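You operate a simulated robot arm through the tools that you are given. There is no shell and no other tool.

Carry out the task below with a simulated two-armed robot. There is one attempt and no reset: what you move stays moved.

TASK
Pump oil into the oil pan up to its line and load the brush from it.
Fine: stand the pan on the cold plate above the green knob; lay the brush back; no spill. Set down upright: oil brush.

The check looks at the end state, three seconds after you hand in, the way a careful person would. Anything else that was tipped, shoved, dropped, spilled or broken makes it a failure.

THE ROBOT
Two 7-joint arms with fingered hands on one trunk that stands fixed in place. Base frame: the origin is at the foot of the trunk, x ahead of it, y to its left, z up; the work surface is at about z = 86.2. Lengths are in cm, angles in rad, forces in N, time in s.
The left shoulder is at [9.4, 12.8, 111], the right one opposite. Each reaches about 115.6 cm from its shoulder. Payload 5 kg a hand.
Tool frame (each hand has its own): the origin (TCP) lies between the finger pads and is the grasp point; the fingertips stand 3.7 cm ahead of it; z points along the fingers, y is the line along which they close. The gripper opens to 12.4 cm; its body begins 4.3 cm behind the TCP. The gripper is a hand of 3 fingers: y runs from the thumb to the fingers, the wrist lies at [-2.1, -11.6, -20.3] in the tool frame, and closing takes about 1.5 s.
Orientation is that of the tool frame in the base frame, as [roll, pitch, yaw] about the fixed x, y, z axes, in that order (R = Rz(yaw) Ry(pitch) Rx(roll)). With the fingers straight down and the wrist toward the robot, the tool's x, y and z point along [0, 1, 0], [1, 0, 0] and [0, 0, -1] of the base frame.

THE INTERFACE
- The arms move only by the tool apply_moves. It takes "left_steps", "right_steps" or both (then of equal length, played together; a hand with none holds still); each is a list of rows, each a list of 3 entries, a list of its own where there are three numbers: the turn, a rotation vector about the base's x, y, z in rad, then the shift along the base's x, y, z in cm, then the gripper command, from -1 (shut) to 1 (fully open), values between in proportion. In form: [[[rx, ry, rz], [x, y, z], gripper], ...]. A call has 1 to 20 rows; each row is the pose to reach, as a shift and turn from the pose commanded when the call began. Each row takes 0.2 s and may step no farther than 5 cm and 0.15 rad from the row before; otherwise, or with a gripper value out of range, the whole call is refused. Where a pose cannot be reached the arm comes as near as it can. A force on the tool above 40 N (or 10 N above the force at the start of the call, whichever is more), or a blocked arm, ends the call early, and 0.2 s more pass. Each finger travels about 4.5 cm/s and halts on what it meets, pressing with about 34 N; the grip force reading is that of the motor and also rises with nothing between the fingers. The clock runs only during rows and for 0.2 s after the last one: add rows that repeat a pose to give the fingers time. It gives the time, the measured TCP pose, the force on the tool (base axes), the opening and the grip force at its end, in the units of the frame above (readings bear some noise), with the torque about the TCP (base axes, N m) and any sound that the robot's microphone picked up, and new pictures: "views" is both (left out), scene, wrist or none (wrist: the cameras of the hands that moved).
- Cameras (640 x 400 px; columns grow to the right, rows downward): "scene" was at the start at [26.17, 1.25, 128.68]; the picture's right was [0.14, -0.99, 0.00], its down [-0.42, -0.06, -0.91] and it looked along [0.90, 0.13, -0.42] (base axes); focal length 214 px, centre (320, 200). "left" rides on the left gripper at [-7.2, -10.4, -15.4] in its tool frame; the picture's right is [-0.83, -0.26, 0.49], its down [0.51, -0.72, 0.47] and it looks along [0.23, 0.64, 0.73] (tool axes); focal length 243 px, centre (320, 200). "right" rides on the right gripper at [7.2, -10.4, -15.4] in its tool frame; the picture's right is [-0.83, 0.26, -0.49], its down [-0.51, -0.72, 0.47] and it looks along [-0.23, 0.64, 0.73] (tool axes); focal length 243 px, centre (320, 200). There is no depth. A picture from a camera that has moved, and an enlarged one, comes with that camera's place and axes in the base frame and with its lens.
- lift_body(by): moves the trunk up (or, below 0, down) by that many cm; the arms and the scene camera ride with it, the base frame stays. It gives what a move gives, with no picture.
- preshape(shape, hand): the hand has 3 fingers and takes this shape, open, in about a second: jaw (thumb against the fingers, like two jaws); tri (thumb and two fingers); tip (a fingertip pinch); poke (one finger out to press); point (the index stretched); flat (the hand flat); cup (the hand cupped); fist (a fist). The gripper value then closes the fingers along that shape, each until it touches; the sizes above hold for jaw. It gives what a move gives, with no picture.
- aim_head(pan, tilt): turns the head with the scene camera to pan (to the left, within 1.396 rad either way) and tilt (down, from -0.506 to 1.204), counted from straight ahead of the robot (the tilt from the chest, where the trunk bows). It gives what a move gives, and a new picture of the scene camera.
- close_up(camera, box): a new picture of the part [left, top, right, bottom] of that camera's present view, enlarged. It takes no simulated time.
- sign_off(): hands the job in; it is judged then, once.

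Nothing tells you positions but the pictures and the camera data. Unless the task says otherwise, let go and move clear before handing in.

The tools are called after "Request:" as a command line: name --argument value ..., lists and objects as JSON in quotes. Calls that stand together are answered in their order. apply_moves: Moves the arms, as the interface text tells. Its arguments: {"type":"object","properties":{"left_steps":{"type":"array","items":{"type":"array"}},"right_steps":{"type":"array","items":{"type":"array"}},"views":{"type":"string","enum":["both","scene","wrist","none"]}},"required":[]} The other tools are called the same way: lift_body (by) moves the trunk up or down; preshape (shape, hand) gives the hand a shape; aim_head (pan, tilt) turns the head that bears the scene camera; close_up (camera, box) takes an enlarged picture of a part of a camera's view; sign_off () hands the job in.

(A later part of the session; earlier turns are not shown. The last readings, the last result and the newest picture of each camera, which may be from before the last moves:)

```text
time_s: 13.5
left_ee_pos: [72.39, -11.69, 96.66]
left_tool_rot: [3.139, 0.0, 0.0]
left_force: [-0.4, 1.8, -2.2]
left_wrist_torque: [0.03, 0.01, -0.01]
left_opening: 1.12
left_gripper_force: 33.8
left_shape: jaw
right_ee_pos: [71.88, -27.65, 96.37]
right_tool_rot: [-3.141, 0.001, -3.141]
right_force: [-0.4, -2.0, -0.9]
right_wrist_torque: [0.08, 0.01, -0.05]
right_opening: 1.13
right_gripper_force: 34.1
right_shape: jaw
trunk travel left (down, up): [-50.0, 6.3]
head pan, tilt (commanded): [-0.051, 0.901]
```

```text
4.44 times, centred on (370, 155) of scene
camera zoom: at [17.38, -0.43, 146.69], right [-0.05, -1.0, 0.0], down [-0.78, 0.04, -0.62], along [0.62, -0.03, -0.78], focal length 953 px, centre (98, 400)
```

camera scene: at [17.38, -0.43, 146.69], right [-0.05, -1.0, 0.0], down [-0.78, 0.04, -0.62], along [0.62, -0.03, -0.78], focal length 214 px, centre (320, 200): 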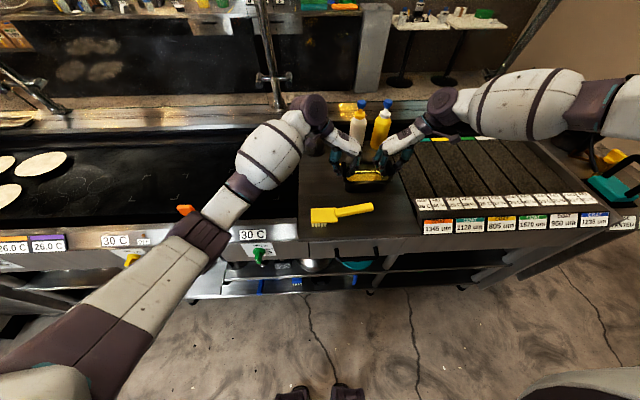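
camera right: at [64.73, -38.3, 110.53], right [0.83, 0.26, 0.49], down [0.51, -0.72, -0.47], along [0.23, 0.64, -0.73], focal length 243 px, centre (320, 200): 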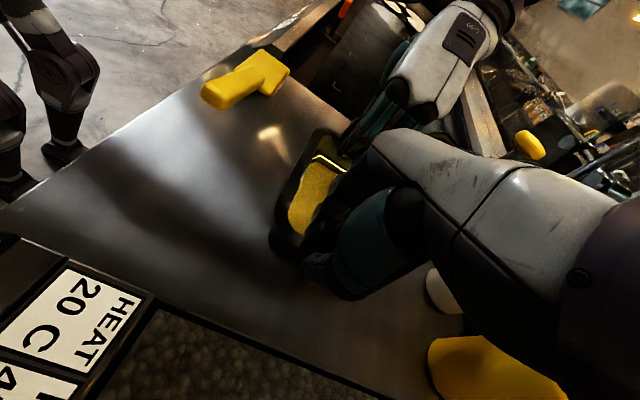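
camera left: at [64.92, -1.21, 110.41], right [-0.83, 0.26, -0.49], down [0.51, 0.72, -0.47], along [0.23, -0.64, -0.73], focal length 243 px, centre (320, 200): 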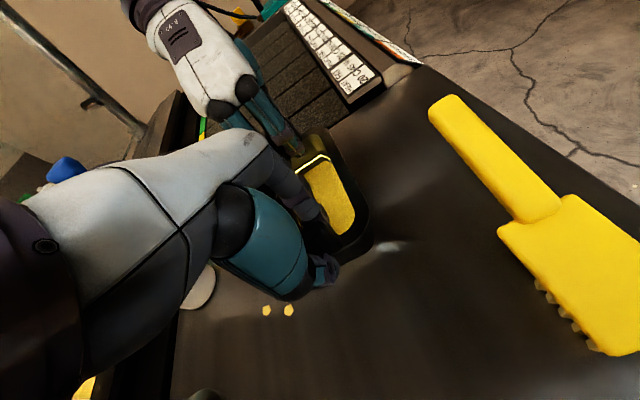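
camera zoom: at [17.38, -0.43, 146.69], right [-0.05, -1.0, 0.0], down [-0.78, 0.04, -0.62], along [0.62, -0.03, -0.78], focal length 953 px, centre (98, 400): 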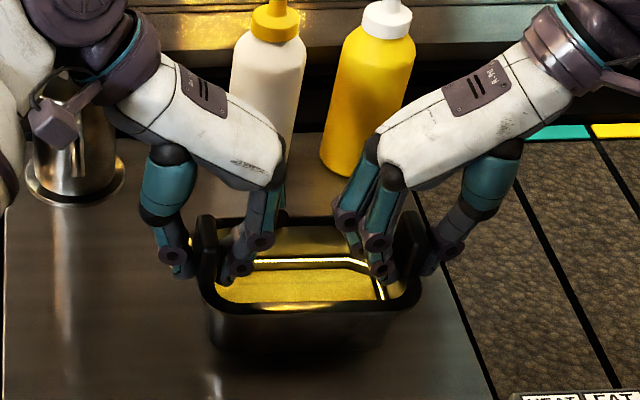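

The pan is off the surface and level. I'll carry it 16 cm in +y while it is still in front of the spout, then look before sliding it under.

Request:
apply_moves --left_steps '[[[0, 0, 0], [0, 0.8, 0], -1], [[0, 0, 0], [0, 2.2, 0], -1], [[0, 0, 0], [0, 3.8, 0], -1], [[0, 0, 0], [0, 5.4, 0], -1], [[0, 0, 0], [0, 7.0, 0], -1], [[0, 0, 0], [0, 8.6, 0], -1], [[0, 0, 0], [0, 10.2, 0], -1], [[0, 0, 0], [0, 11.8, 0], -1], [[0, 0, 0], [0, 13.4, 0], -1], [[0, 0, 0], [0, 14.8, 0], -1], [[0, 0, 0], [0, 15.7, 0], -1], [[0, 0, 0], [0, 16, 0], -1], [[0, 0, 0], [0, 16, 0], -1]]' --right_steps '[[[0, 0, 0], [0, 0.8, 0], -1], [[0, 0, 0], [0, 2.2, 0], -1], [[0, 0, 0], [0, 3.8, 0], -1], [[0, 0, 0], [0, 5.4, 0], -1], [[0, 0, 0], [0, 7.0, 0], -1], [[0, 0, 0], [0, 8.6, 0], -1], [[0, 0, 0], [0, 10.2, 0], -1], [[0, 0, 0], [0, 11.8, 0], -1], [[0, 0, 0], [0, 13.4, 0], -1], [[0, 0, 0], [0, 14.8, 0], -1], [[0, 0, 0], [0, 15.7, 0], -1], [[0, 0, 0], [0, 16, 0], -1], [[0, 0, 0], [0, 16, 0], -1]]' --views "both"

Request:
close_up --camera "scene" --box '[270, 90, 400, 200]'

Request:
close_up --camera "right" --box '[220, 60, 420, 300]'

Request:
close_up --camera "left" --box '[160, 160, 420, 400]'

```text
time_s: 16.3
left_ee_pos: [72.34, 4.21, 96.57]
left_tool_rot: [3.137, -0.002, 0.002]
left_force: [0.6, -0.4, -1.8]
left_wrist_torque: [-0.04, -0.03, 0.04]
left_opening: 1.1
left_gripper_force: 34.6
left_shape: jaw
right_ee_pos: [72.09, -11.69, 96.49]
right_tool_rot: [-3.142, 0.0, -3.141]
right_force: [-0.2, 0.2, -2.9]
right_wrist_torque: [0.02, 0.02, 0.04]
right_opening: 1.13
right_gripper_force: 34.0
right_shape: jaw
trunk travel left (down, up): [-50.0, 6.3]
head pan, tilt (commanded): [-0.051, 0.901]
camera scene: at [17.38, -0.42, 146.69], right [-0.05, -1.0, 0.0], down [-0.78, 0.04, -0.62], along [0.62, -0.03, -0.78], focal length 214 px, centre (320, 200)
camera right: at [64.87, -22.24, 111.92], right [0.83, 0.26, 0.49], down [0.51, -0.72, -0.47], along [0.23, 0.64, -0.73], focal length 243 px, centre (320, 200)
camera left: at [65.09, 14.8, 111.79], right [-0.83, 0.26, -0.49], down [0.51, 0.72, -0.47], along [0.23, -0.64, -0.73], focal length 243 px, centre (320, 200)
```

scene: 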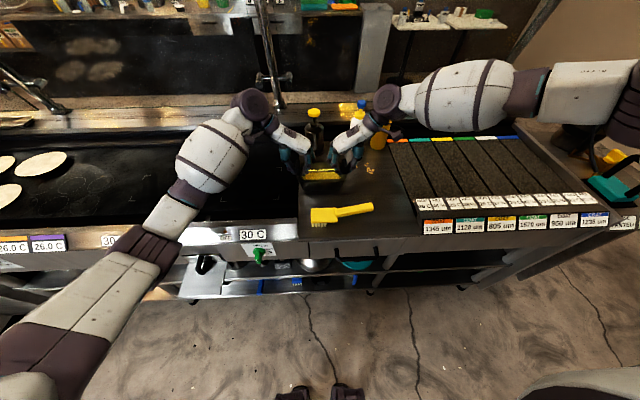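
right: 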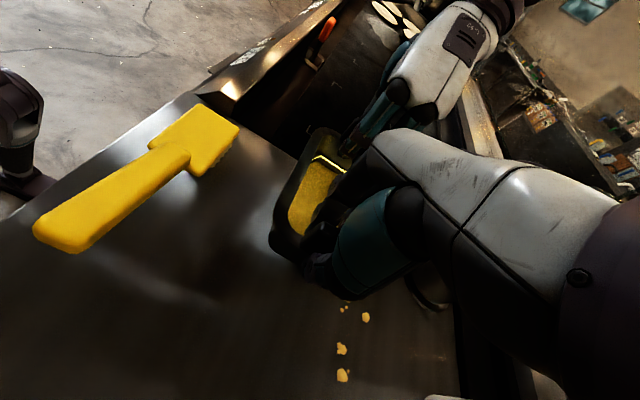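
left: 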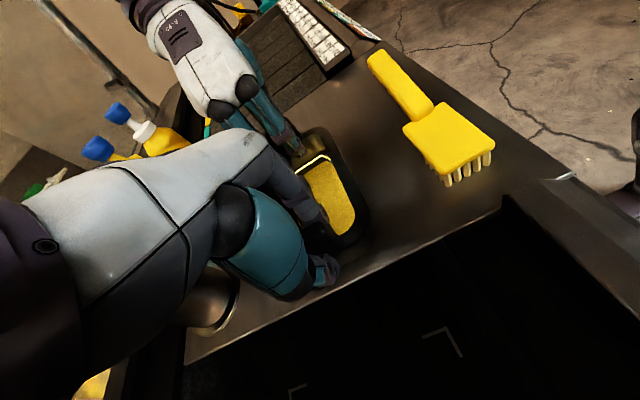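

```text
3.64 times, centred on (335, 145) of scene
camera zoom: at [17.38, -0.42, 146.69], right [-0.05, -1.0, 0.0], down [-0.78, 0.04, -0.62], along [0.62, -0.03, -0.78], focal length 780 px, centre (266, 400)
```

zoom: 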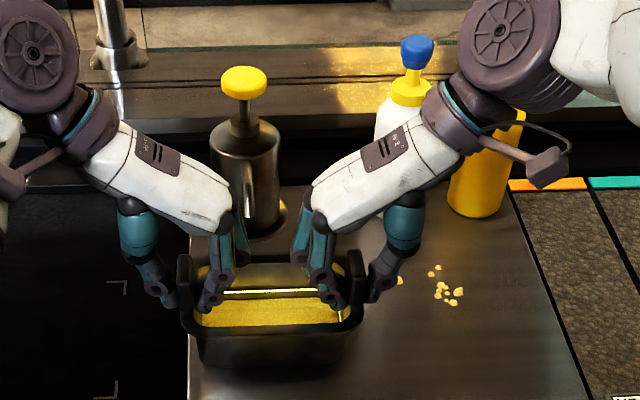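

```text
1.67 times, centred on (320, 180) of right
camera zoom: at [64.87, -22.24, 111.92], right [0.83, 0.26, 0.49], down [0.51, -0.72, -0.47], along [0.23, 0.64, -0.73], focal length 404 px, centre (320, 233)
```

zoom: 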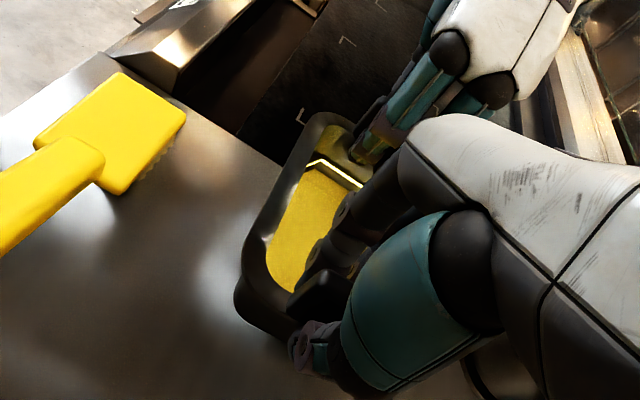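

```text
1.67 times, centred on (290, 280) of left
camera zoom: at [65.09, 14.8, 111.79], right [-0.83, 0.26, -0.49], down [0.51, 0.72, -0.47], along [0.23, -0.64, -0.73], focal length 404 px, centre (370, 67)
```

zoom: 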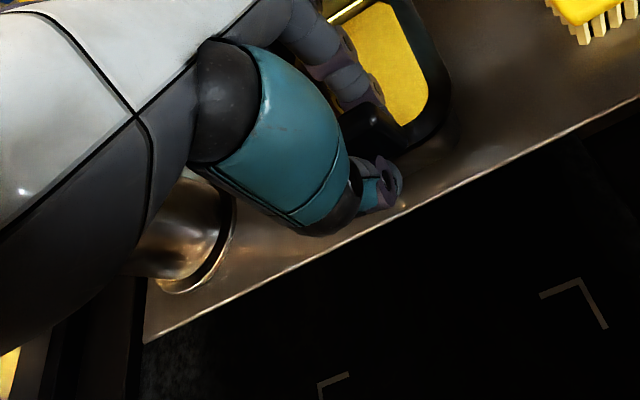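

The spout lies between the two hands and the way in is clear. I'll slide the pan 8.2 cm in +x under the spout, with the rim passing below the tip, and set it down.

Request:
apply_moves --left_steps '[[[0, 0, 0], [0.6, 0, 0], -1], [[0, 0, 0], [1.6, 0, 0], -1], [[0, 0, 0], [2.8, 0, 0], -1], [[0, 0, 0], [4.0, 0, 0], -1], [[0, 0, 0], [5.2, 0, 0], -1], [[0, 0, 0], [6.4, 0, 0], -1], [[0, 0, 0], [7.4, 0, 0], -1], [[0, 0, 0], [8.0, 0, 0], -1], [[0, 0, 0], [8.1, 0, 0], -1], [[0, 0, 0], [8.1, 0, 0], -1]]' --right_steps '[[[0, 0, 0], [0.6, 0, 0], -1], [[0, 0, 0], [1.6, 0, 0], -1], [[0, 0, 0], [2.8, 0, 0], -1], [[0, 0, 0], [4.0, 0, 0], -1], [[0, 0, 0], [5.2, 0, 0], -1], [[0, 0, 0], [6.4, 0, 0], -1], [[0, 0, 0], [7.4, 0, 0], -1], [[0, 0, 0], [8.0, 0, 0], -1], [[0, 0, 0], [8.1, 0, 0], -1], [[0, 0, 0], [8.1, 0, 0], -1]]' --views "both"

Request:
close_up --camera "scene" --box '[270, 70, 400, 190]'

Request:
close_up --camera "right" --box '[220, 60, 520, 300]'

Request:
close_up --camera "left" --box '[160, 160, 420, 400]'

```text
time_s: 18.5
left_ee_pos: [80.44, 4.43, 96.56]
left_tool_rot: [3.138, -0.001, 0.002]
left_force: [-0.9, -1.8, -1.6]
left_wrist_torque: [-0.12, 0.02, -0.09]
left_opening: 1.13
left_gripper_force: 33.7
left_shape: jaw
right_ee_pos: [79.97, -11.66, 96.44]
right_tool_rot: [3.14, 0.001, -3.141]
right_force: [1.1, 1.8, -2.7]
right_wrist_torque: [0.13, -0.03, -0.09]
right_opening: 1.11
right_gripper_force: 34.2
right_shape: jaw
trunk travel left (down, up): [-50.0, 6.3]
head pan, tilt (commanded): [-0.051, 0.901]
camera scene: at [17.39, -0.41, 146.69], right [-0.05, -1.0, 0.0], down [-0.78, 0.04, -0.62], along [0.62, -0.03, -0.78], focal length 214 px, centre (320, 200)
camera right: at [72.68, -22.21, 111.8], right [0.83, 0.26, 0.49], down [0.51, -0.72, -0.47], along [0.23, 0.64, -0.73], focal length 243 px, centre (320, 200)
camera left: at [73.24, 14.85, 111.82], right [-0.83, 0.26, -0.49], down [0.51, 0.72, -0.47], along [0.23, -0.64, -0.73], focal length 243 px, centre (320, 200)
```

scene: 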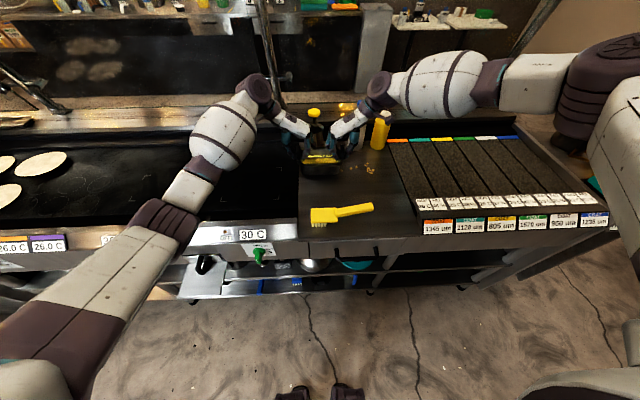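
right: 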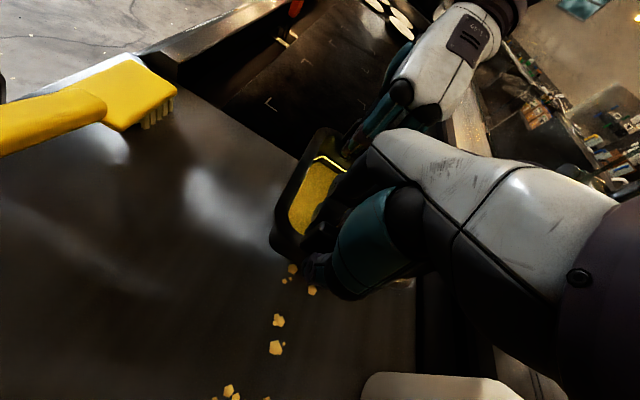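
left: 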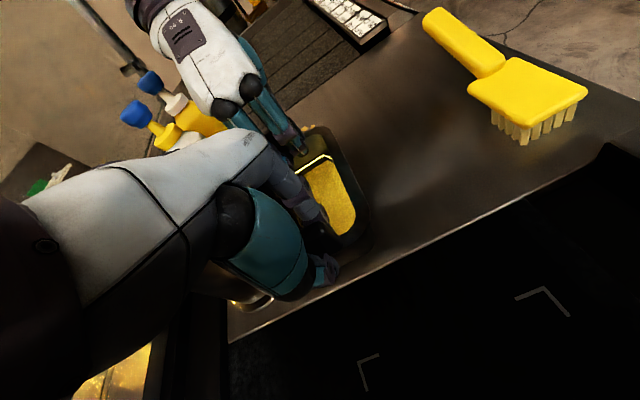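

```text
3.33 times, centred on (335, 130) of scene
camera zoom: at [17.39, -0.41, 146.69], right [-0.05, -1.0, 0.0], down [-0.78, 0.04, -0.62], along [0.62, -0.03, -0.78], focal length 715 px, centre (270, 433)
```

zoom: 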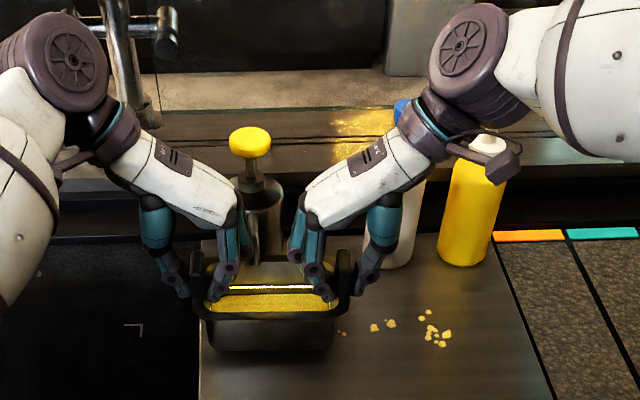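

```text
1.67 times, centred on (370, 180) of right
camera zoom: at [72.68, -22.21, 111.8], right [0.83, 0.26, 0.49], down [0.51, -0.72, -0.47], along [0.23, 0.64, -0.73], focal length 404 px, centre (237, 233)
```

zoom: 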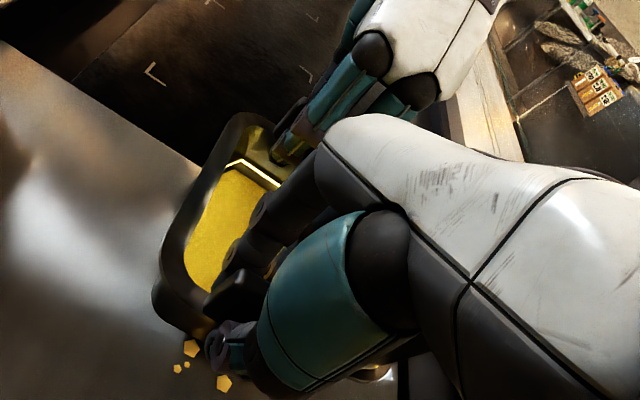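

```text
1.67 times, centred on (290, 280) of left
camera zoom: at [73.24, 14.85, 111.82], right [-0.83, 0.26, -0.49], down [0.51, 0.72, -0.47], along [0.23, -0.64, -0.73], focal length 404 px, centre (370, 67)
```

zoom: 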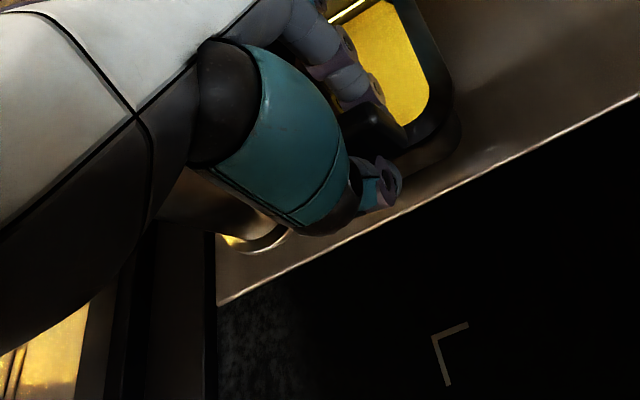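

Request:
close_up --camera "scene" --box '[300, 105, 350, 175]'

```text
5.71 times, centred on (325, 140) of scene
camera zoom: at [17.39, -0.41, 146.69], right [-0.05, -1.0, 0.0], down [-0.78, 0.04, -0.62], along [0.62, -0.03, -0.78], focal length 1226 px, centre (291, 543)
```

zoom: 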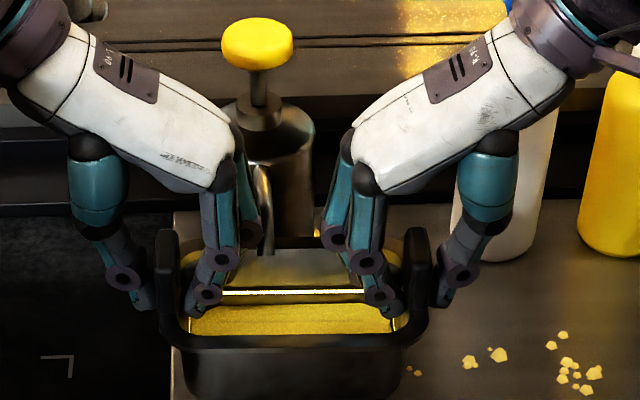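

Request:
close_up --camera "scene" --box '[312, 125, 332, 150]'

Request:
apply_moves --left_steps '[[[0, 0, 0], [0, 0, -0.5], -1], [[0, 0, 0], [0, 0, -1.0], -1], [[0, 0, 0], [0, 0, -1.35], -1], [[0, 0, 0], [0, 0, -1.35], -1]]' --right_steps '[[[0, 0, 0], [0, 0, -0.5], -1], [[0, 0, 0], [0, 0, -1.0], -1], [[0, 0, 0], [0, 0, -1.35], -1], [[0, 0, 0], [0, 0, -1.35], -1]]' --views "none"

Request:
close_up --camera "scene" --box '[300, 105, 350, 175]'

```text
16.00 times, centred on (322, 138) of scene
camera zoom: at [17.39, -0.41, 146.69], right [-0.05, -1.0, 0.0], down [-0.78, 0.04, -0.62], along [0.62, -0.03, -0.78], focal length 3432 px, centre (288, 1200)
```

zoom: 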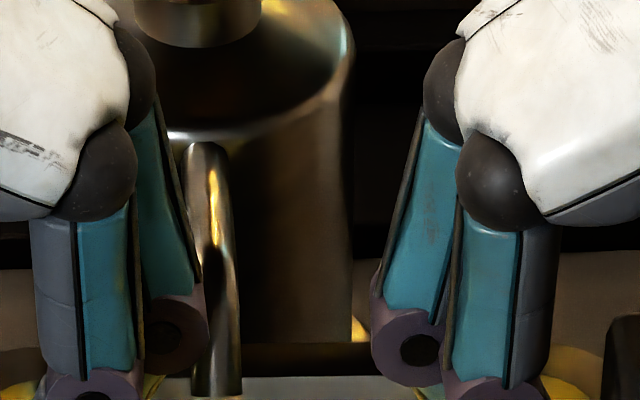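

```text
time_s: 19.5
left_ee_pos: [80.39, 4.26, 95.34]
left_tool_rot: [3.139, -0.002, 0.001]
left_force: [-2.3, -7.9, -1.3]
left_wrist_torque: [-0.42, 0.01, -0.15]
left_opening: 1.13
left_gripper_force: 34.4
left_shape: jaw
right_ee_pos: [79.64, -11.94, 95.31]
right_tool_rot: [3.14, 0.004, -3.141]
right_force: [2.2, 7.3, -2.4]
right_wrist_torque: [0.33, -0.03, -0.12]
right_opening: 1.14
right_gripper_force: 34.2
right_shape: jaw
right hand out of reach, approached as far as the arm can: row 2, 3, 4
trunk travel left (down, up): [-50.0, 6.3]
head pan, tilt (commanded): [-0.051, 0.901]
```

```text
5.71 times, centred on (325, 140) of scene
camera zoom: at [17.37, -0.41, 146.7], right [-0.05, -1.0, 0.0], down [-0.78, 0.04, -0.62], along [0.62, -0.03, -0.78], focal length 1226 px, centre (291, 543)
```

zoom: 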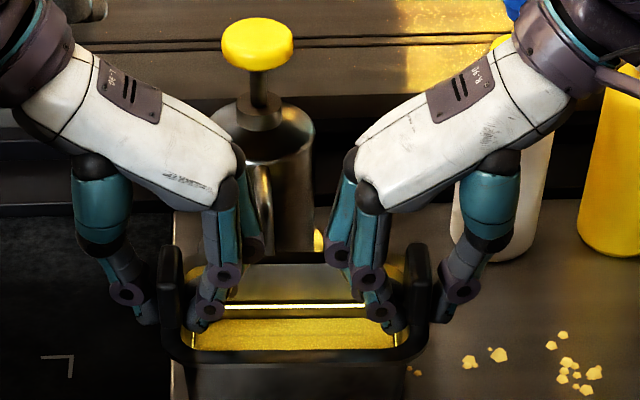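

The tip is over the pan's interior. The right arm hit its reach limit about 0.2 cm short of the table, so I'll lower the trunk 0.3 cm to bring the pan gently down.

Request:
lift_body --by -0.3

```text
time_s: 20.0
left_ee_pos: [80.52, 4.43, 95.16]
left_tool_rot: [3.139, -0.001, 0.001]
left_force: [-5.3, -8.4, 7.7]
left_wrist_torque: [-0.81, -0.12, -0.23]
left_opening: 1.12
left_gripper_force: 33.4
left_shape: jaw
right_ee_pos: [79.69, -11.99, 95.23]
right_tool_rot: [-3.141, 0.001, -3.14]
right_force: [2.3, 10.9, -0.6]
right_wrist_torque: [0.42, -0.01, -0.04]
right_opening: 1.12
right_gripper_force: 34.1
right_shape: jaw
trunk travel left (down, up): [-49.7, 6.6]
head pan, tilt (commanded): [-0.051, 0.901]
```

The left side is touching down. I'll open both hands modestly and lift them straight up.

Request:
apply_moves --left_steps '[[[0, 0, 0], [0, 0, 0], -0.6], [[0, 0, 0], [0, 0, 0], -0.3], [[0, 0, 0], [0, 0, 0], -0.2], [[0, 0, 0], [0, 0, 0], -0.2], [[0, 0, 0], [0, 0, 1.5], -0.2], [[0, 0, 0], [0, 0, 4.5], -0.2], [[0, 0, 0], [0, 0, 8.5], -0.2], [[0, 0, 0], [0, 0, 12.5], -0.2]]' --right_steps '[[[0, 0, 0], [0, 0, 0], -0.6], [[0, 0, 0], [0, 0, 0], -0.3], [[0, 0, 0], [0, 0, 0], -0.2], [[0, 0, 0], [0, 0, 0], -0.2], [[0, 0, 0], [0, 0, 1.5], -0.2], [[0, 0, 0], [0, 0, 4.5], -0.2], [[0, 0, 0], [0, 0, 8.5], -0.2], [[0, 0, 0], [0, 0, 12.5], -0.2]]' --views "both"

Request:
close_up --camera "scene" --box '[280, 70, 380, 190]'

```text
time_s: 21.8
left_ee_pos: [80.17, 4.42, 107.65]
left_tool_rot: [3.137, -0.004, 0.001]
left_force: [-0.3, -1.3, 0.7]
left_wrist_torque: [-0.01, -0.06, -0.01]
left_opening: 4.93
left_gripper_force: 0.1
left_shape: jaw
right_ee_pos: [79.83, -11.79, 108.01]
right_tool_rot: [-3.14, 0.001, -3.141]
right_force: [-0.3, 0.1, 0.1]
right_wrist_torque: [0.01, 0.0, -0.03]
right_opening: 4.93
right_gripper_force: 0.1
right_shape: jaw
trunk travel left (down, up): [-49.7, 6.6]
head pan, tilt (commanded): [-0.051, 0.901]
camera scene: at [17.37, -0.42, 146.37], right [-0.05, -1.0, 0.0], down [-0.78, 0.04, -0.62], along [0.62, -0.03, -0.78], focal length 214 px, centre (320, 200)
camera right: at [72.62, -22.39, 123.4], right [0.83, 0.26, 0.49], down [0.51, -0.72, -0.47], along [0.23, 0.64, -0.73], focal length 243 px, centre (320, 200)
camera left: at [72.85, 14.86, 122.89], right [-0.83, 0.26, -0.5], down [0.51, 0.72, -0.47], along [0.23, -0.64, -0.73], focal length 243 px, centre (320, 200)
```

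scene: 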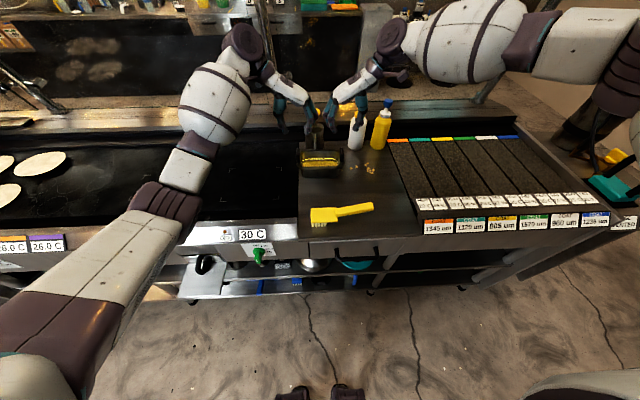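
right: 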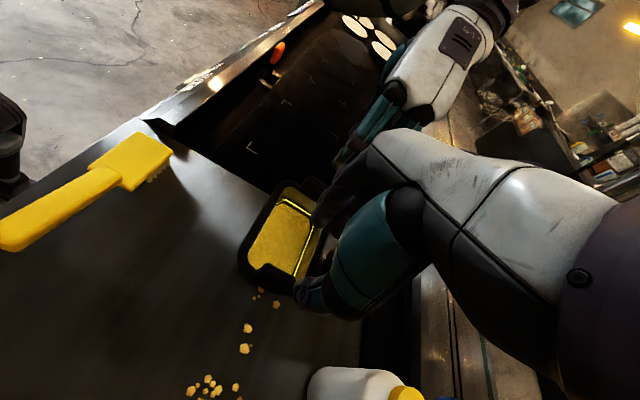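
left: 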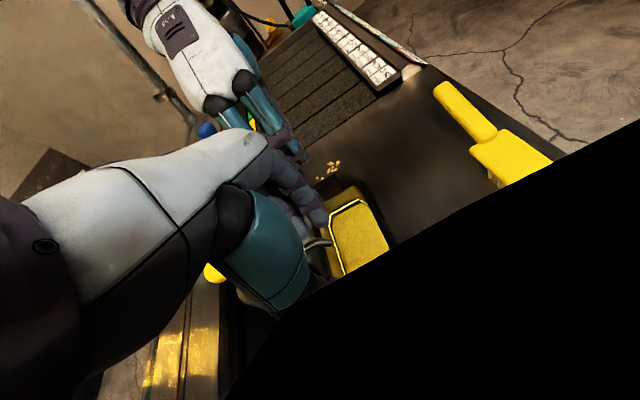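

```text
3.33 times, centred on (330, 130) of scene
camera zoom: at [17.37, -0.42, 146.37], right [-0.05, -1.0, 0.0], down [-0.78, 0.04, -0.62], along [0.62, -0.03, -0.78], focal length 715 px, centre (287, 433)
```

zoom: 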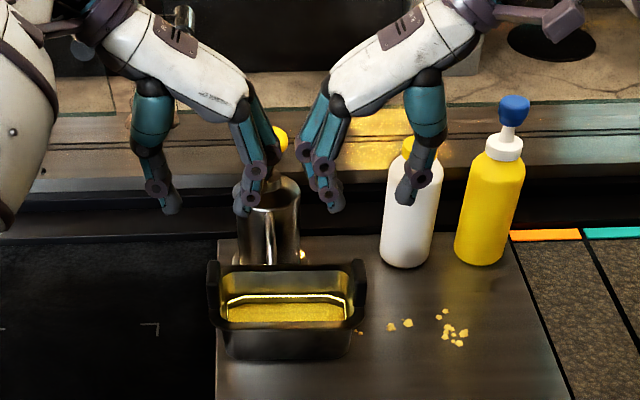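

The pan stands under the pump. I'll pull the left hand off to the left with its camera still on the pan, and check the spout position.

Request:
apply_moves --left_steps '[[[0, 0, 0], [0, 2, 2], -0.2], [[0, 0, 0], [0, 6, 4], -0.2], [[0, 0, 0], [0, 10, 5], -0.2], [[0, 0, 0], [0, 12, 5], -0.2]]' --right_steps '[[[0, 0, 0], [0, -2, 2], -0.2], [[0, 0, 0], [0, -4, 4], -0.2], [[0, 0, 0], [0, -6, 6], -0.2], [[0, 0, 0], [0, -6, 6], -0.2]]' --views "both"

Request:
close_up --camera "scene" --box '[295, 100, 365, 180]'

Request:
close_up --camera "left" --box '[250, 120, 410, 280]'

Request:
close_up --camera "right" --box '[220, 100, 420, 300]'

```text
time_s: 22.8
left_ee_pos: [80.28, 16.6, 112.34]
left_tool_rot: [3.137, -0.001, 0.001]
left_force: [0.5, 0.3, 0.3]
left_wrist_torque: [-0.02, -0.01, -0.01]
left_opening: 4.91
left_gripper_force: 0.0
left_shape: jaw
right_ee_pos: [79.71, -17.88, 113.79]
right_tool_rot: [-3.142, 0.0, -3.139]
right_force: [0.4, 0.3, 0.0]
right_wrist_torque: [-0.03, 0.02, 0.0]
right_opening: 4.93
right_gripper_force: 0.0
right_shape: jaw
trunk travel left (down, up): [-49.7, 6.6]
head pan, tilt (commanded): [-0.051, 0.901]
camera scene: at [17.58, -0.37, 146.3], right [-0.05, -1.0, 0.0], down [-0.78, 0.04, -0.62], along [0.62, -0.03, -0.78], focal length 214 px, centre (320, 200)
camera right: at [72.48, -28.48, 129.15], right [0.83, 0.26, 0.49], down [0.51, -0.72, -0.47], along [0.23, 0.64, -0.73], focal length 243 px, centre (320, 200)
camera left: at [72.99, 27.07, 127.6], right [-0.83, 0.26, -0.49], down [0.51, 0.72, -0.47], along [0.23, -0.64, -0.73], focal length 243 px, centre (320, 200)
```

scene: 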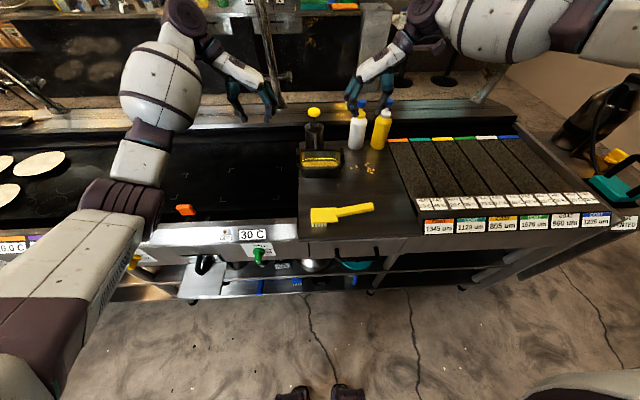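
right: 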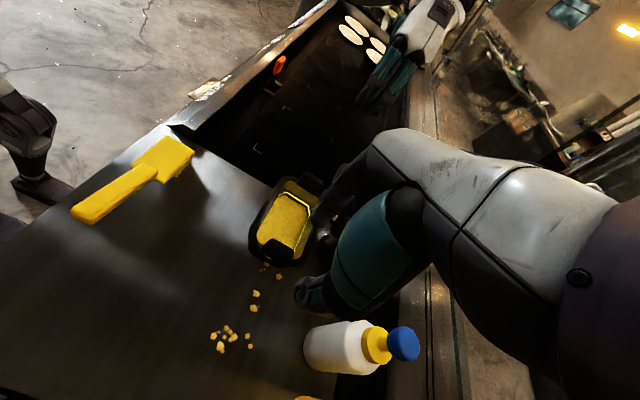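
left: 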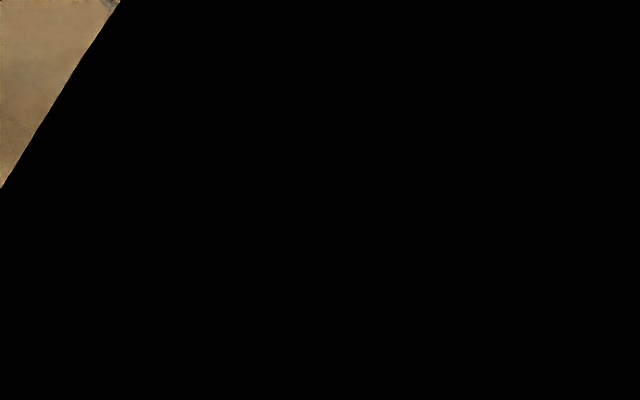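

```text
5.00 times, centred on (330, 140) of scene
camera zoom: at [17.58, -0.37, 146.3], right [-0.05, -1.0, 0.0], down [-0.78, 0.04, -0.62], along [0.62, -0.03, -0.78], focal length 1072 px, centre (270, 500)
```

zoom: 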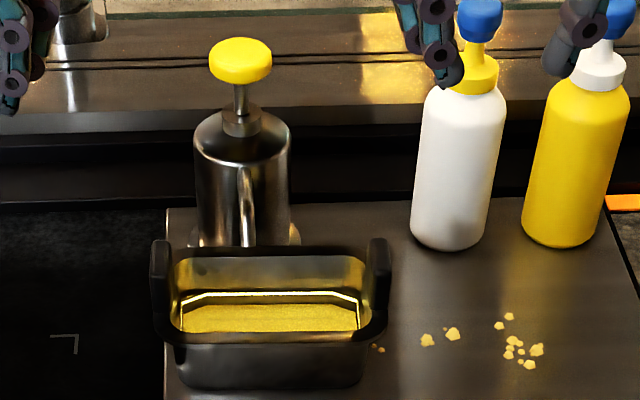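

```text
2.50 times, centred on (330, 200) of left
camera zoom: at [72.99, 27.07, 127.6], right [-0.83, 0.26, -0.49], down [0.51, 0.72, -0.47], along [0.23, -0.64, -0.73], focal length 606 px, centre (295, 200)
```

zoom: 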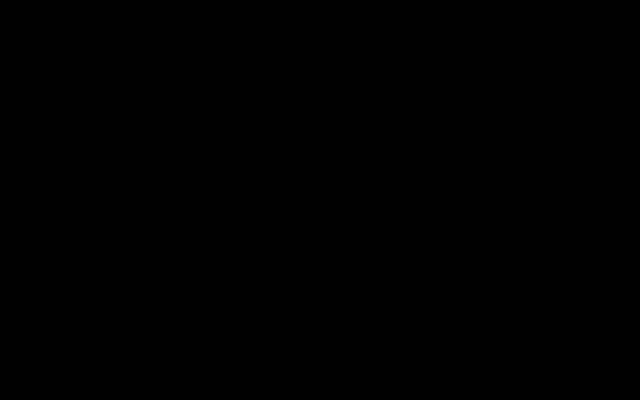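

```text
2.00 times, centred on (320, 200) of right
camera zoom: at [72.48, -28.48, 129.15], right [0.83, 0.26, 0.49], down [0.51, -0.72, -0.47], along [0.23, 0.64, -0.73], focal length 485 px, centre (320, 200)
```

zoom: 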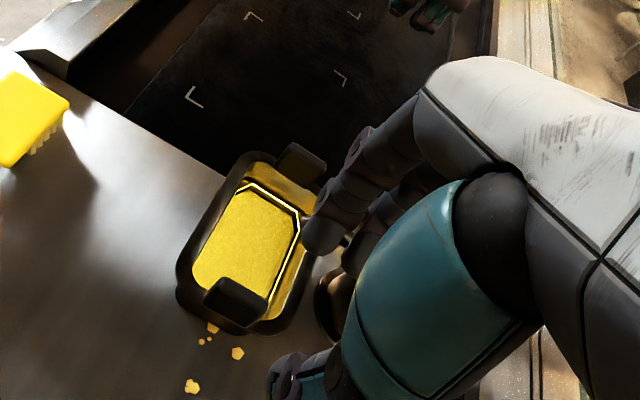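

Request:
close_up --camera "scene" --box '[306, 120, 326, 150]'

Request:
close_up --camera "right" --box '[270, 160, 340, 260]'

```text
13.33 times, centred on (316, 135) of scene
camera zoom: at [17.58, -0.37, 146.3], right [-0.05, -1.0, 0.0], down [-0.78, 0.04, -0.62], along [0.62, -0.03, -0.78], focal length 2860 px, centre (373, 1067)
```

zoom: 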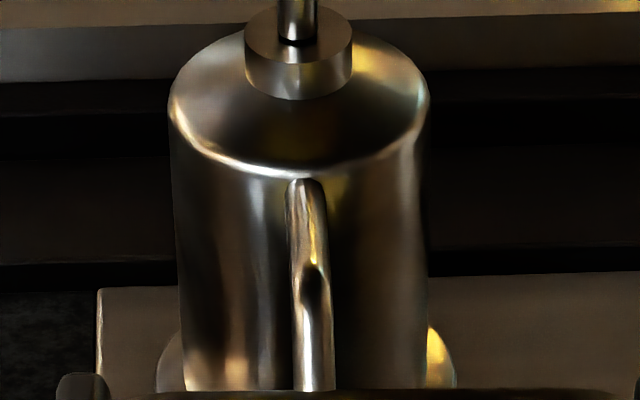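

```text
4.00 times, centred on (305, 210) of right
camera zoom: at [72.48, -28.48, 129.15], right [0.83, 0.26, 0.49], down [0.51, -0.72, -0.47], along [0.23, 0.64, -0.73], focal length 970 px, centre (380, 160)
```

zoom: 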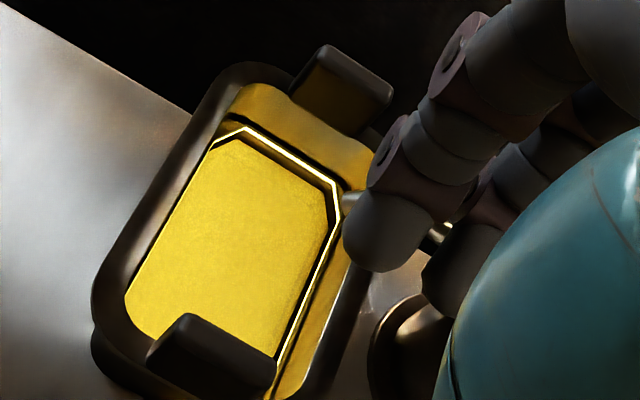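

The spout tip sits about 2.4 cm inside the pan's back inner edge. I'll close the right hand into a blunt tip and bring it above the pump button.

Request:
apply_moves --right_steps '[[[0, 0, 0], [2, 2, 1], -0.6], [[0, 0, 0], [4.5, 5, 1], -1], [[0, 0, 0], [7, 8, 1], -1], [[0, 0, 0], [9.5, 11, 1], -1], [[0, 0, 0], [12, 14, 0.5], -1], [[0, 0, 0], [13.9, 15.9, 0], -1], [[0, 0, 0], [13.9, 15.9, 0], -1]]' --views "both"

Request:
close_up --camera "scene" --box '[285, 60, 365, 180]'

Request:
close_up --camera "right" --box '[220, 140, 420, 340]'

```text
time_s: 24.4
left_ee_pos: [80.17, 16.61, 112.41]
left_tool_rot: [3.135, -0.002, 0.001]
left_force: [0.4, -0.3, 0.0]
left_wrist_torque: [0.02, -0.02, 0.02]
left_opening: 4.91
left_gripper_force: 0.1
left_shape: jaw
right_ee_pos: [82.85, -10.24, 113.43]
right_tool_rot: [3.139, 0.004, -3.141]
right_force: [0.3, 0.0, 0.3]
right_wrist_torque: [-0.02, 0.02, -0.01]
right_opening: 0.0
right_gripper_force: 33.7
right_shape: jaw
right hand out of reach, approached as far as the arm can: row 3, 4, 5, 6, 7
trunk travel left (down, up): [-49.7, 6.6]
head pan, tilt (commanded): [-0.051, 0.901]
camera scene: at [17.49, -0.3, 146.34], right [-0.05, -1.0, 0.0], down [-0.78, 0.04, -0.62], along [0.62, -0.03, -0.78], focal length 214 px, centre (320, 200)
camera right: at [75.62, -20.69, 128.79], right [0.83, 0.26, 0.5], down [0.51, -0.72, -0.47], along [0.23, 0.64, -0.73], focal length 243 px, centre (320, 200)
```

scene: 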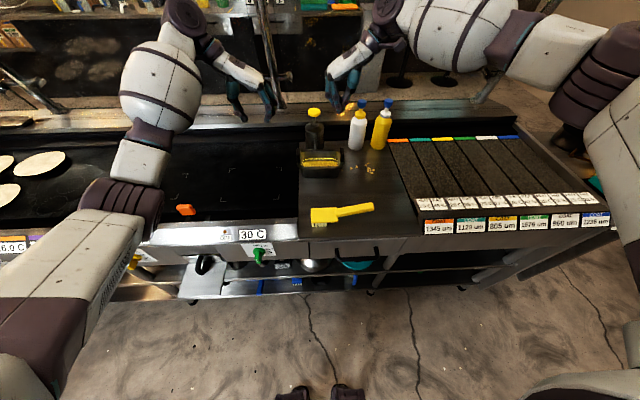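
right: 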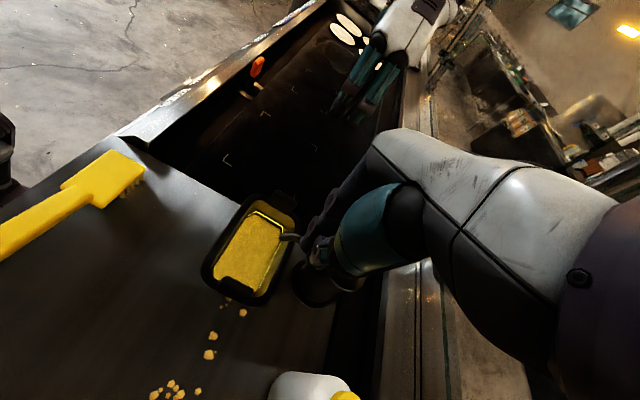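

```text
3.33 times, centred on (325, 120) of scene
camera zoom: at [17.49, -0.3, 146.34], right [-0.05, -1.0, 0.0], down [-0.78, 0.04, -0.62], along [0.62, -0.03, -0.78], focal length 715 px, centre (303, 467)
```

zoom: 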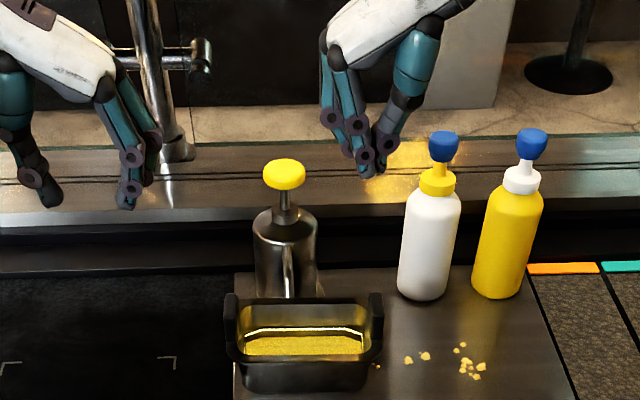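

```text
2.00 times, centred on (320, 240) of right
camera zoom: at [75.62, -20.69, 128.79], right [0.83, 0.26, 0.5], down [0.51, -0.72, -0.47], along [0.23, 0.64, -0.73], focal length 485 px, centre (320, 120)
```

zoom: 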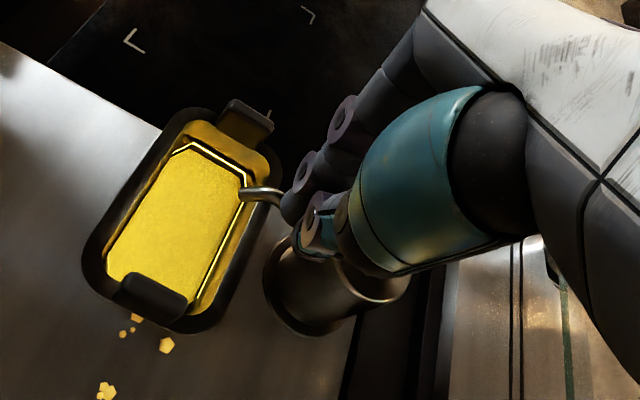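

That hand yaw is out of reach for the right arm, though the view confirms the spout tip is well inside the pan. I'll rotate the right hand so its wrist points back toward the robot.

Request:
apply_moves --right_steps '[[[0, 0, -0.14], [0, 0, 0], -1], [[0, 0, -0.28], [0, 0, 0], -1], [[0, 0, -0.42], [0, 0, 0], -1], [[0, 0, -0.56], [0, 0, 0], -1], [[0, 0, -0.7], [0, 0, 0], -1], [[0, 0, -0.84], [0, 0, 0], -1], [[0, 0, -0.98], [0, 0, 0], -1], [[0, 0, -1.12], [0, 0, 0], -1], [[0, 0, -1.12], [0, 0, 0], -1]]' --views "both"

```text
time_s: 26.4
left_ee_pos: [80.38, 16.57, 112.34]
left_tool_rot: [3.14, 0.0, 0.003]
left_force: [0.5, 0.2, 0.5]
left_wrist_torque: [-0.01, -0.02, -0.01]
left_opening: 4.92
left_gripper_force: 0.1
left_shape: jaw
right_ee_pos: [82.96, -10.56, 113.08]
right_tool_rot: [-3.141, -0.001, 2.023]
right_force: [-0.8, -0.2, 0.3]
right_wrist_torque: [-0.01, 0.0, -0.02]
right_opening: 0.0
right_gripper_force: 33.5
right_shape: jaw
trunk travel left (down, up): [-49.7, 6.6]
head pan, tilt (commanded): [-0.051, 0.901]
camera scene: at [17.63, -0.46, 146.3], right [-0.05, -1.0, 0.0], down [-0.78, 0.04, -0.62], along [0.62, -0.03, -0.78], focal length 214 px, centre (320, 200)
camera right: at [70.36, -8.73, 128.46], right [0.6, -0.63, 0.49], down [-0.43, -0.77, -0.47], along [0.68, 0.07, -0.73], focal length 243 px, centre (320, 200)
```

scene: 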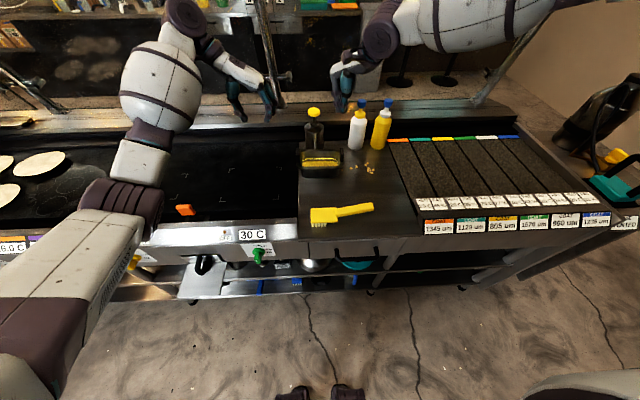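
right: 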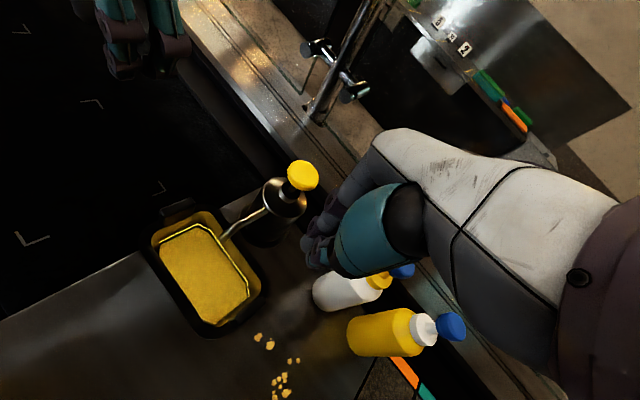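

From here the right wrist camera sees the spout, the pan and the button together. I'll move over the button centre near (93.6, -1.9), staying above it.

Request:
apply_moves --right_steps '[[[0, 0, 0], [2, 1.6, 0.5], -1], [[0, 0, 0], [5, 4, 0.5], -1], [[0, 0, 0], [8, 6.5, 0.5], -1], [[0, 0, 0], [10.2, 8.4, 0], -1], [[0, 0, 0], [10.65, 8.65, -0.6], -1], [[0, 0, 0], [10.65, 8.65, -0.6], -1]]' --views "both"

Request:
close_up --camera "scene" --box '[285, 60, 365, 180]'

Request:
close_up --camera "right" --box '[120, 140, 380, 380]'

```text
time_s: 27.8
left_ee_pos: [80.25, 16.53, 112.4]
left_tool_rot: [3.14, -0.001, 0.001]
left_force: [-0.4, 1.4, 0.7]
left_wrist_torque: [-0.01, -0.01, -0.01]
left_opening: 4.92
left_gripper_force: 0.1
left_shape: jaw
right_ee_pos: [87.8, -6.64, 113.68]
right_tool_rot: [3.14, 0.002, 2.022]
right_force: [-0.5, -0.2, 0.8]
right_wrist_torque: [-0.01, -0.02, 0.03]
right_opening: 0.0
right_gripper_force: 34.0
right_shape: jaw
right hand out of reach, approached as far as the arm can: row 3, 4, 5, 6
trunk travel left (down, up): [-49.7, 6.6]
head pan, tilt (commanded): [-0.051, 0.901]
camera scene: at [17.51, -0.42, 146.33], right [-0.05, -1.0, 0.0], down [-0.78, 0.04, -0.62], along [0.62, -0.03, -0.78], focal length 214 px, centre (320, 200)
camera right: at [75.32, -4.74, 129.02], right [0.6, -0.63, 0.49], down [-0.43, -0.77, -0.47], along [0.68, 0.07, -0.73], focal length 243 px, centre (320, 200)
```

scene: 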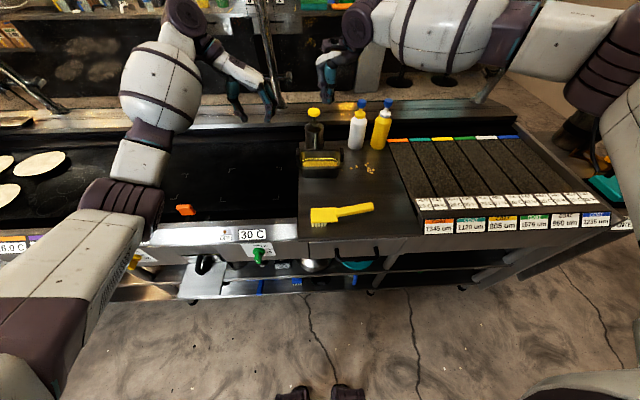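
right: 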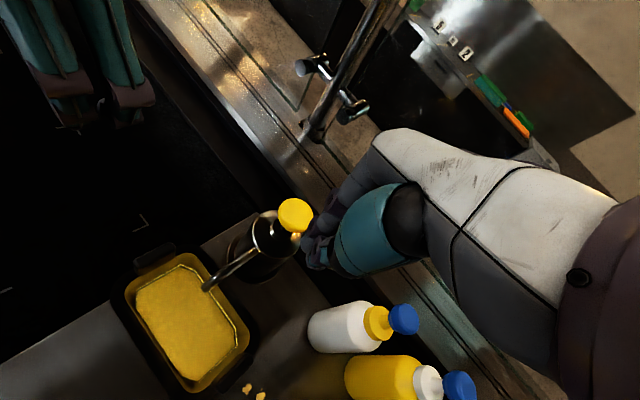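

```text
3.33 times, centred on (325, 120) of scene
camera zoom: at [17.51, -0.42, 146.33], right [-0.05, -1.0, 0.0], down [-0.78, 0.04, -0.62], along [0.62, -0.03, -0.78], focal length 715 px, centre (303, 467)
```

zoom: 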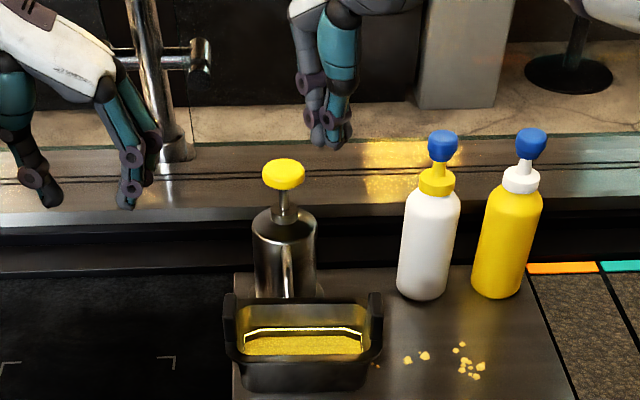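

```text
1.67 times, centred on (250, 260) of right
camera zoom: at [75.32, -4.74, 129.02], right [0.6, -0.63, 0.49], down [-0.43, -0.77, -0.47], along [0.68, 0.07, -0.73], focal length 404 px, centre (437, 100)
```

zoom: 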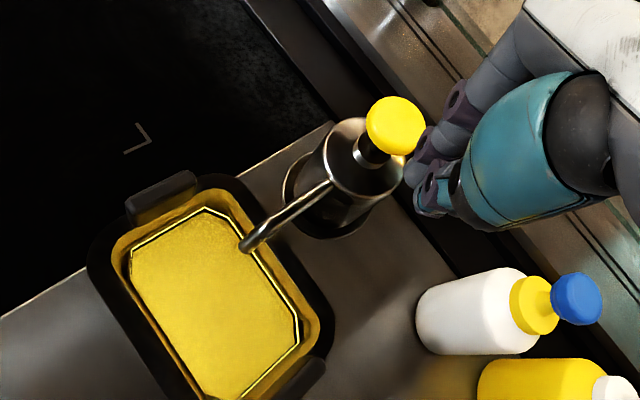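

Still a few centimetres short with the fingers straight down. I'll tilt the hand so the fingers point forward and down, which brings the wrist back within reach, and re-approach the button.

Request:
apply_moves --right_steps '[[[0, -0.15, 0], [0.5, 0.6, 0.3], -1], [[0, -0.3, 0], [1, 1.2, 0.3], -1], [[0, -0.45, 0], [1.5, 2, 0], -1], [[0, -0.6, 0], [2.2, 3, -0.5], -1], [[0, -0.6, 0], [3, 4, -1], -1], [[0, -0.6, 0], [3.7, 4.7, -1.8], -1], [[0, -0.6, 0], [3.7, 4.7, -2.5], -1], [[0, -0.6, 0], [3.7, 4.7, -2.5], -1]]' --views "both"

Request:
close_up --camera "scene" --box '[285, 60, 365, 180]'

Request:
close_up --camera "right" --box '[120, 140, 380, 380]'

```text
time_s: 29.6
left_ee_pos: [80.22, 16.59, 112.5]
left_tool_rot: [3.139, -0.002, 0.002]
left_force: [-1.4, -0.2, 0.5]
left_wrist_torque: [0.0, -0.01, 0.01]
left_opening: 4.94
left_gripper_force: 0.1
left_shape: jaw
right_ee_pos: [91.18, -2.2, 111.79]
right_tool_rot: [2.59, 0.251, 1.951]
right_force: [0.0, 0.9, -0.6]
right_wrist_torque: [0.01, 0.01, 0.01]
right_opening: 0.0
right_gripper_force: 34.0
right_shape: jaw
right hand out of reach, approached as far as the arm can: row 6, 7, 8
trunk travel left (down, up): [-49.7, 6.6]
head pan, tilt (commanded): [-0.051, 0.901]
camera scene: at [17.56, -0.41, 146.32], right [-0.05, -1.0, 0.0], down [-0.78, 0.04, -0.62], along [0.62, -0.03, -0.78], focal length 214 px, centre (320, 200)
camera right: at [72.09, -0.34, 117.32], right [0.22, -0.63, 0.74], down [-0.09, -0.77, -0.63], along [0.97, 0.07, -0.22], focal length 243 px, centre (320, 200)
```

scene: 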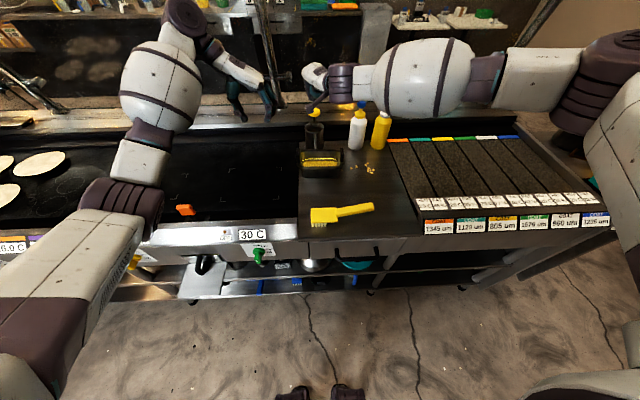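
right: 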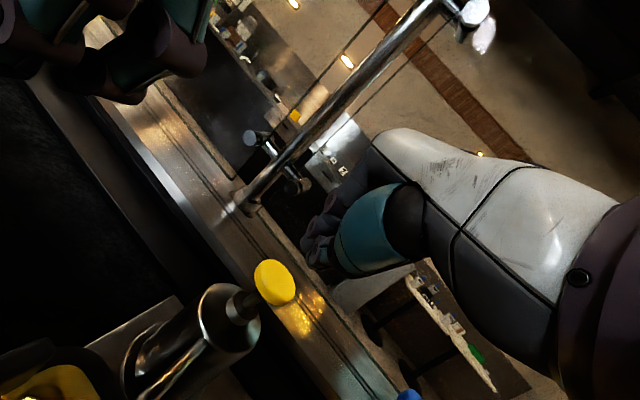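

```text
3.33 times, centred on (325, 120) of scene
camera zoom: at [17.56, -0.41, 146.32], right [-0.05, -1.0, 0.0], down [-0.78, 0.04, -0.62], along [0.62, -0.03, -0.78], focal length 715 px, centre (303, 467)
```

zoom: 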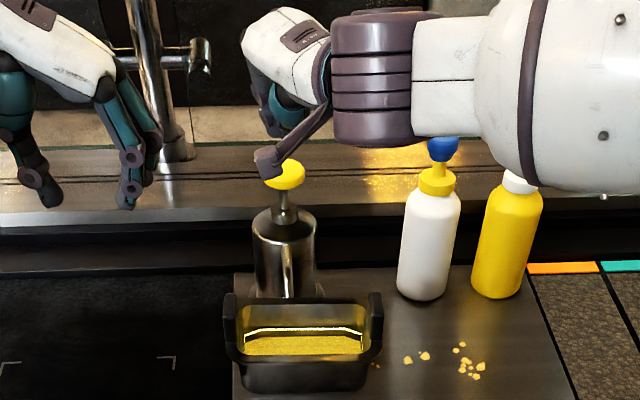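

```text
1.67 times, centred on (250, 260) of right
camera zoom: at [72.09, -0.34, 117.32], right [0.22, -0.63, 0.74], down [-0.09, -0.77, -0.63], along [0.97, 0.07, -0.22], focal length 404 px, centre (437, 100)
```

zoom: 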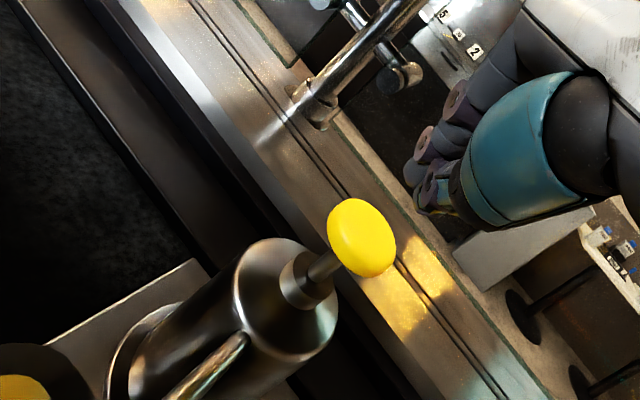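

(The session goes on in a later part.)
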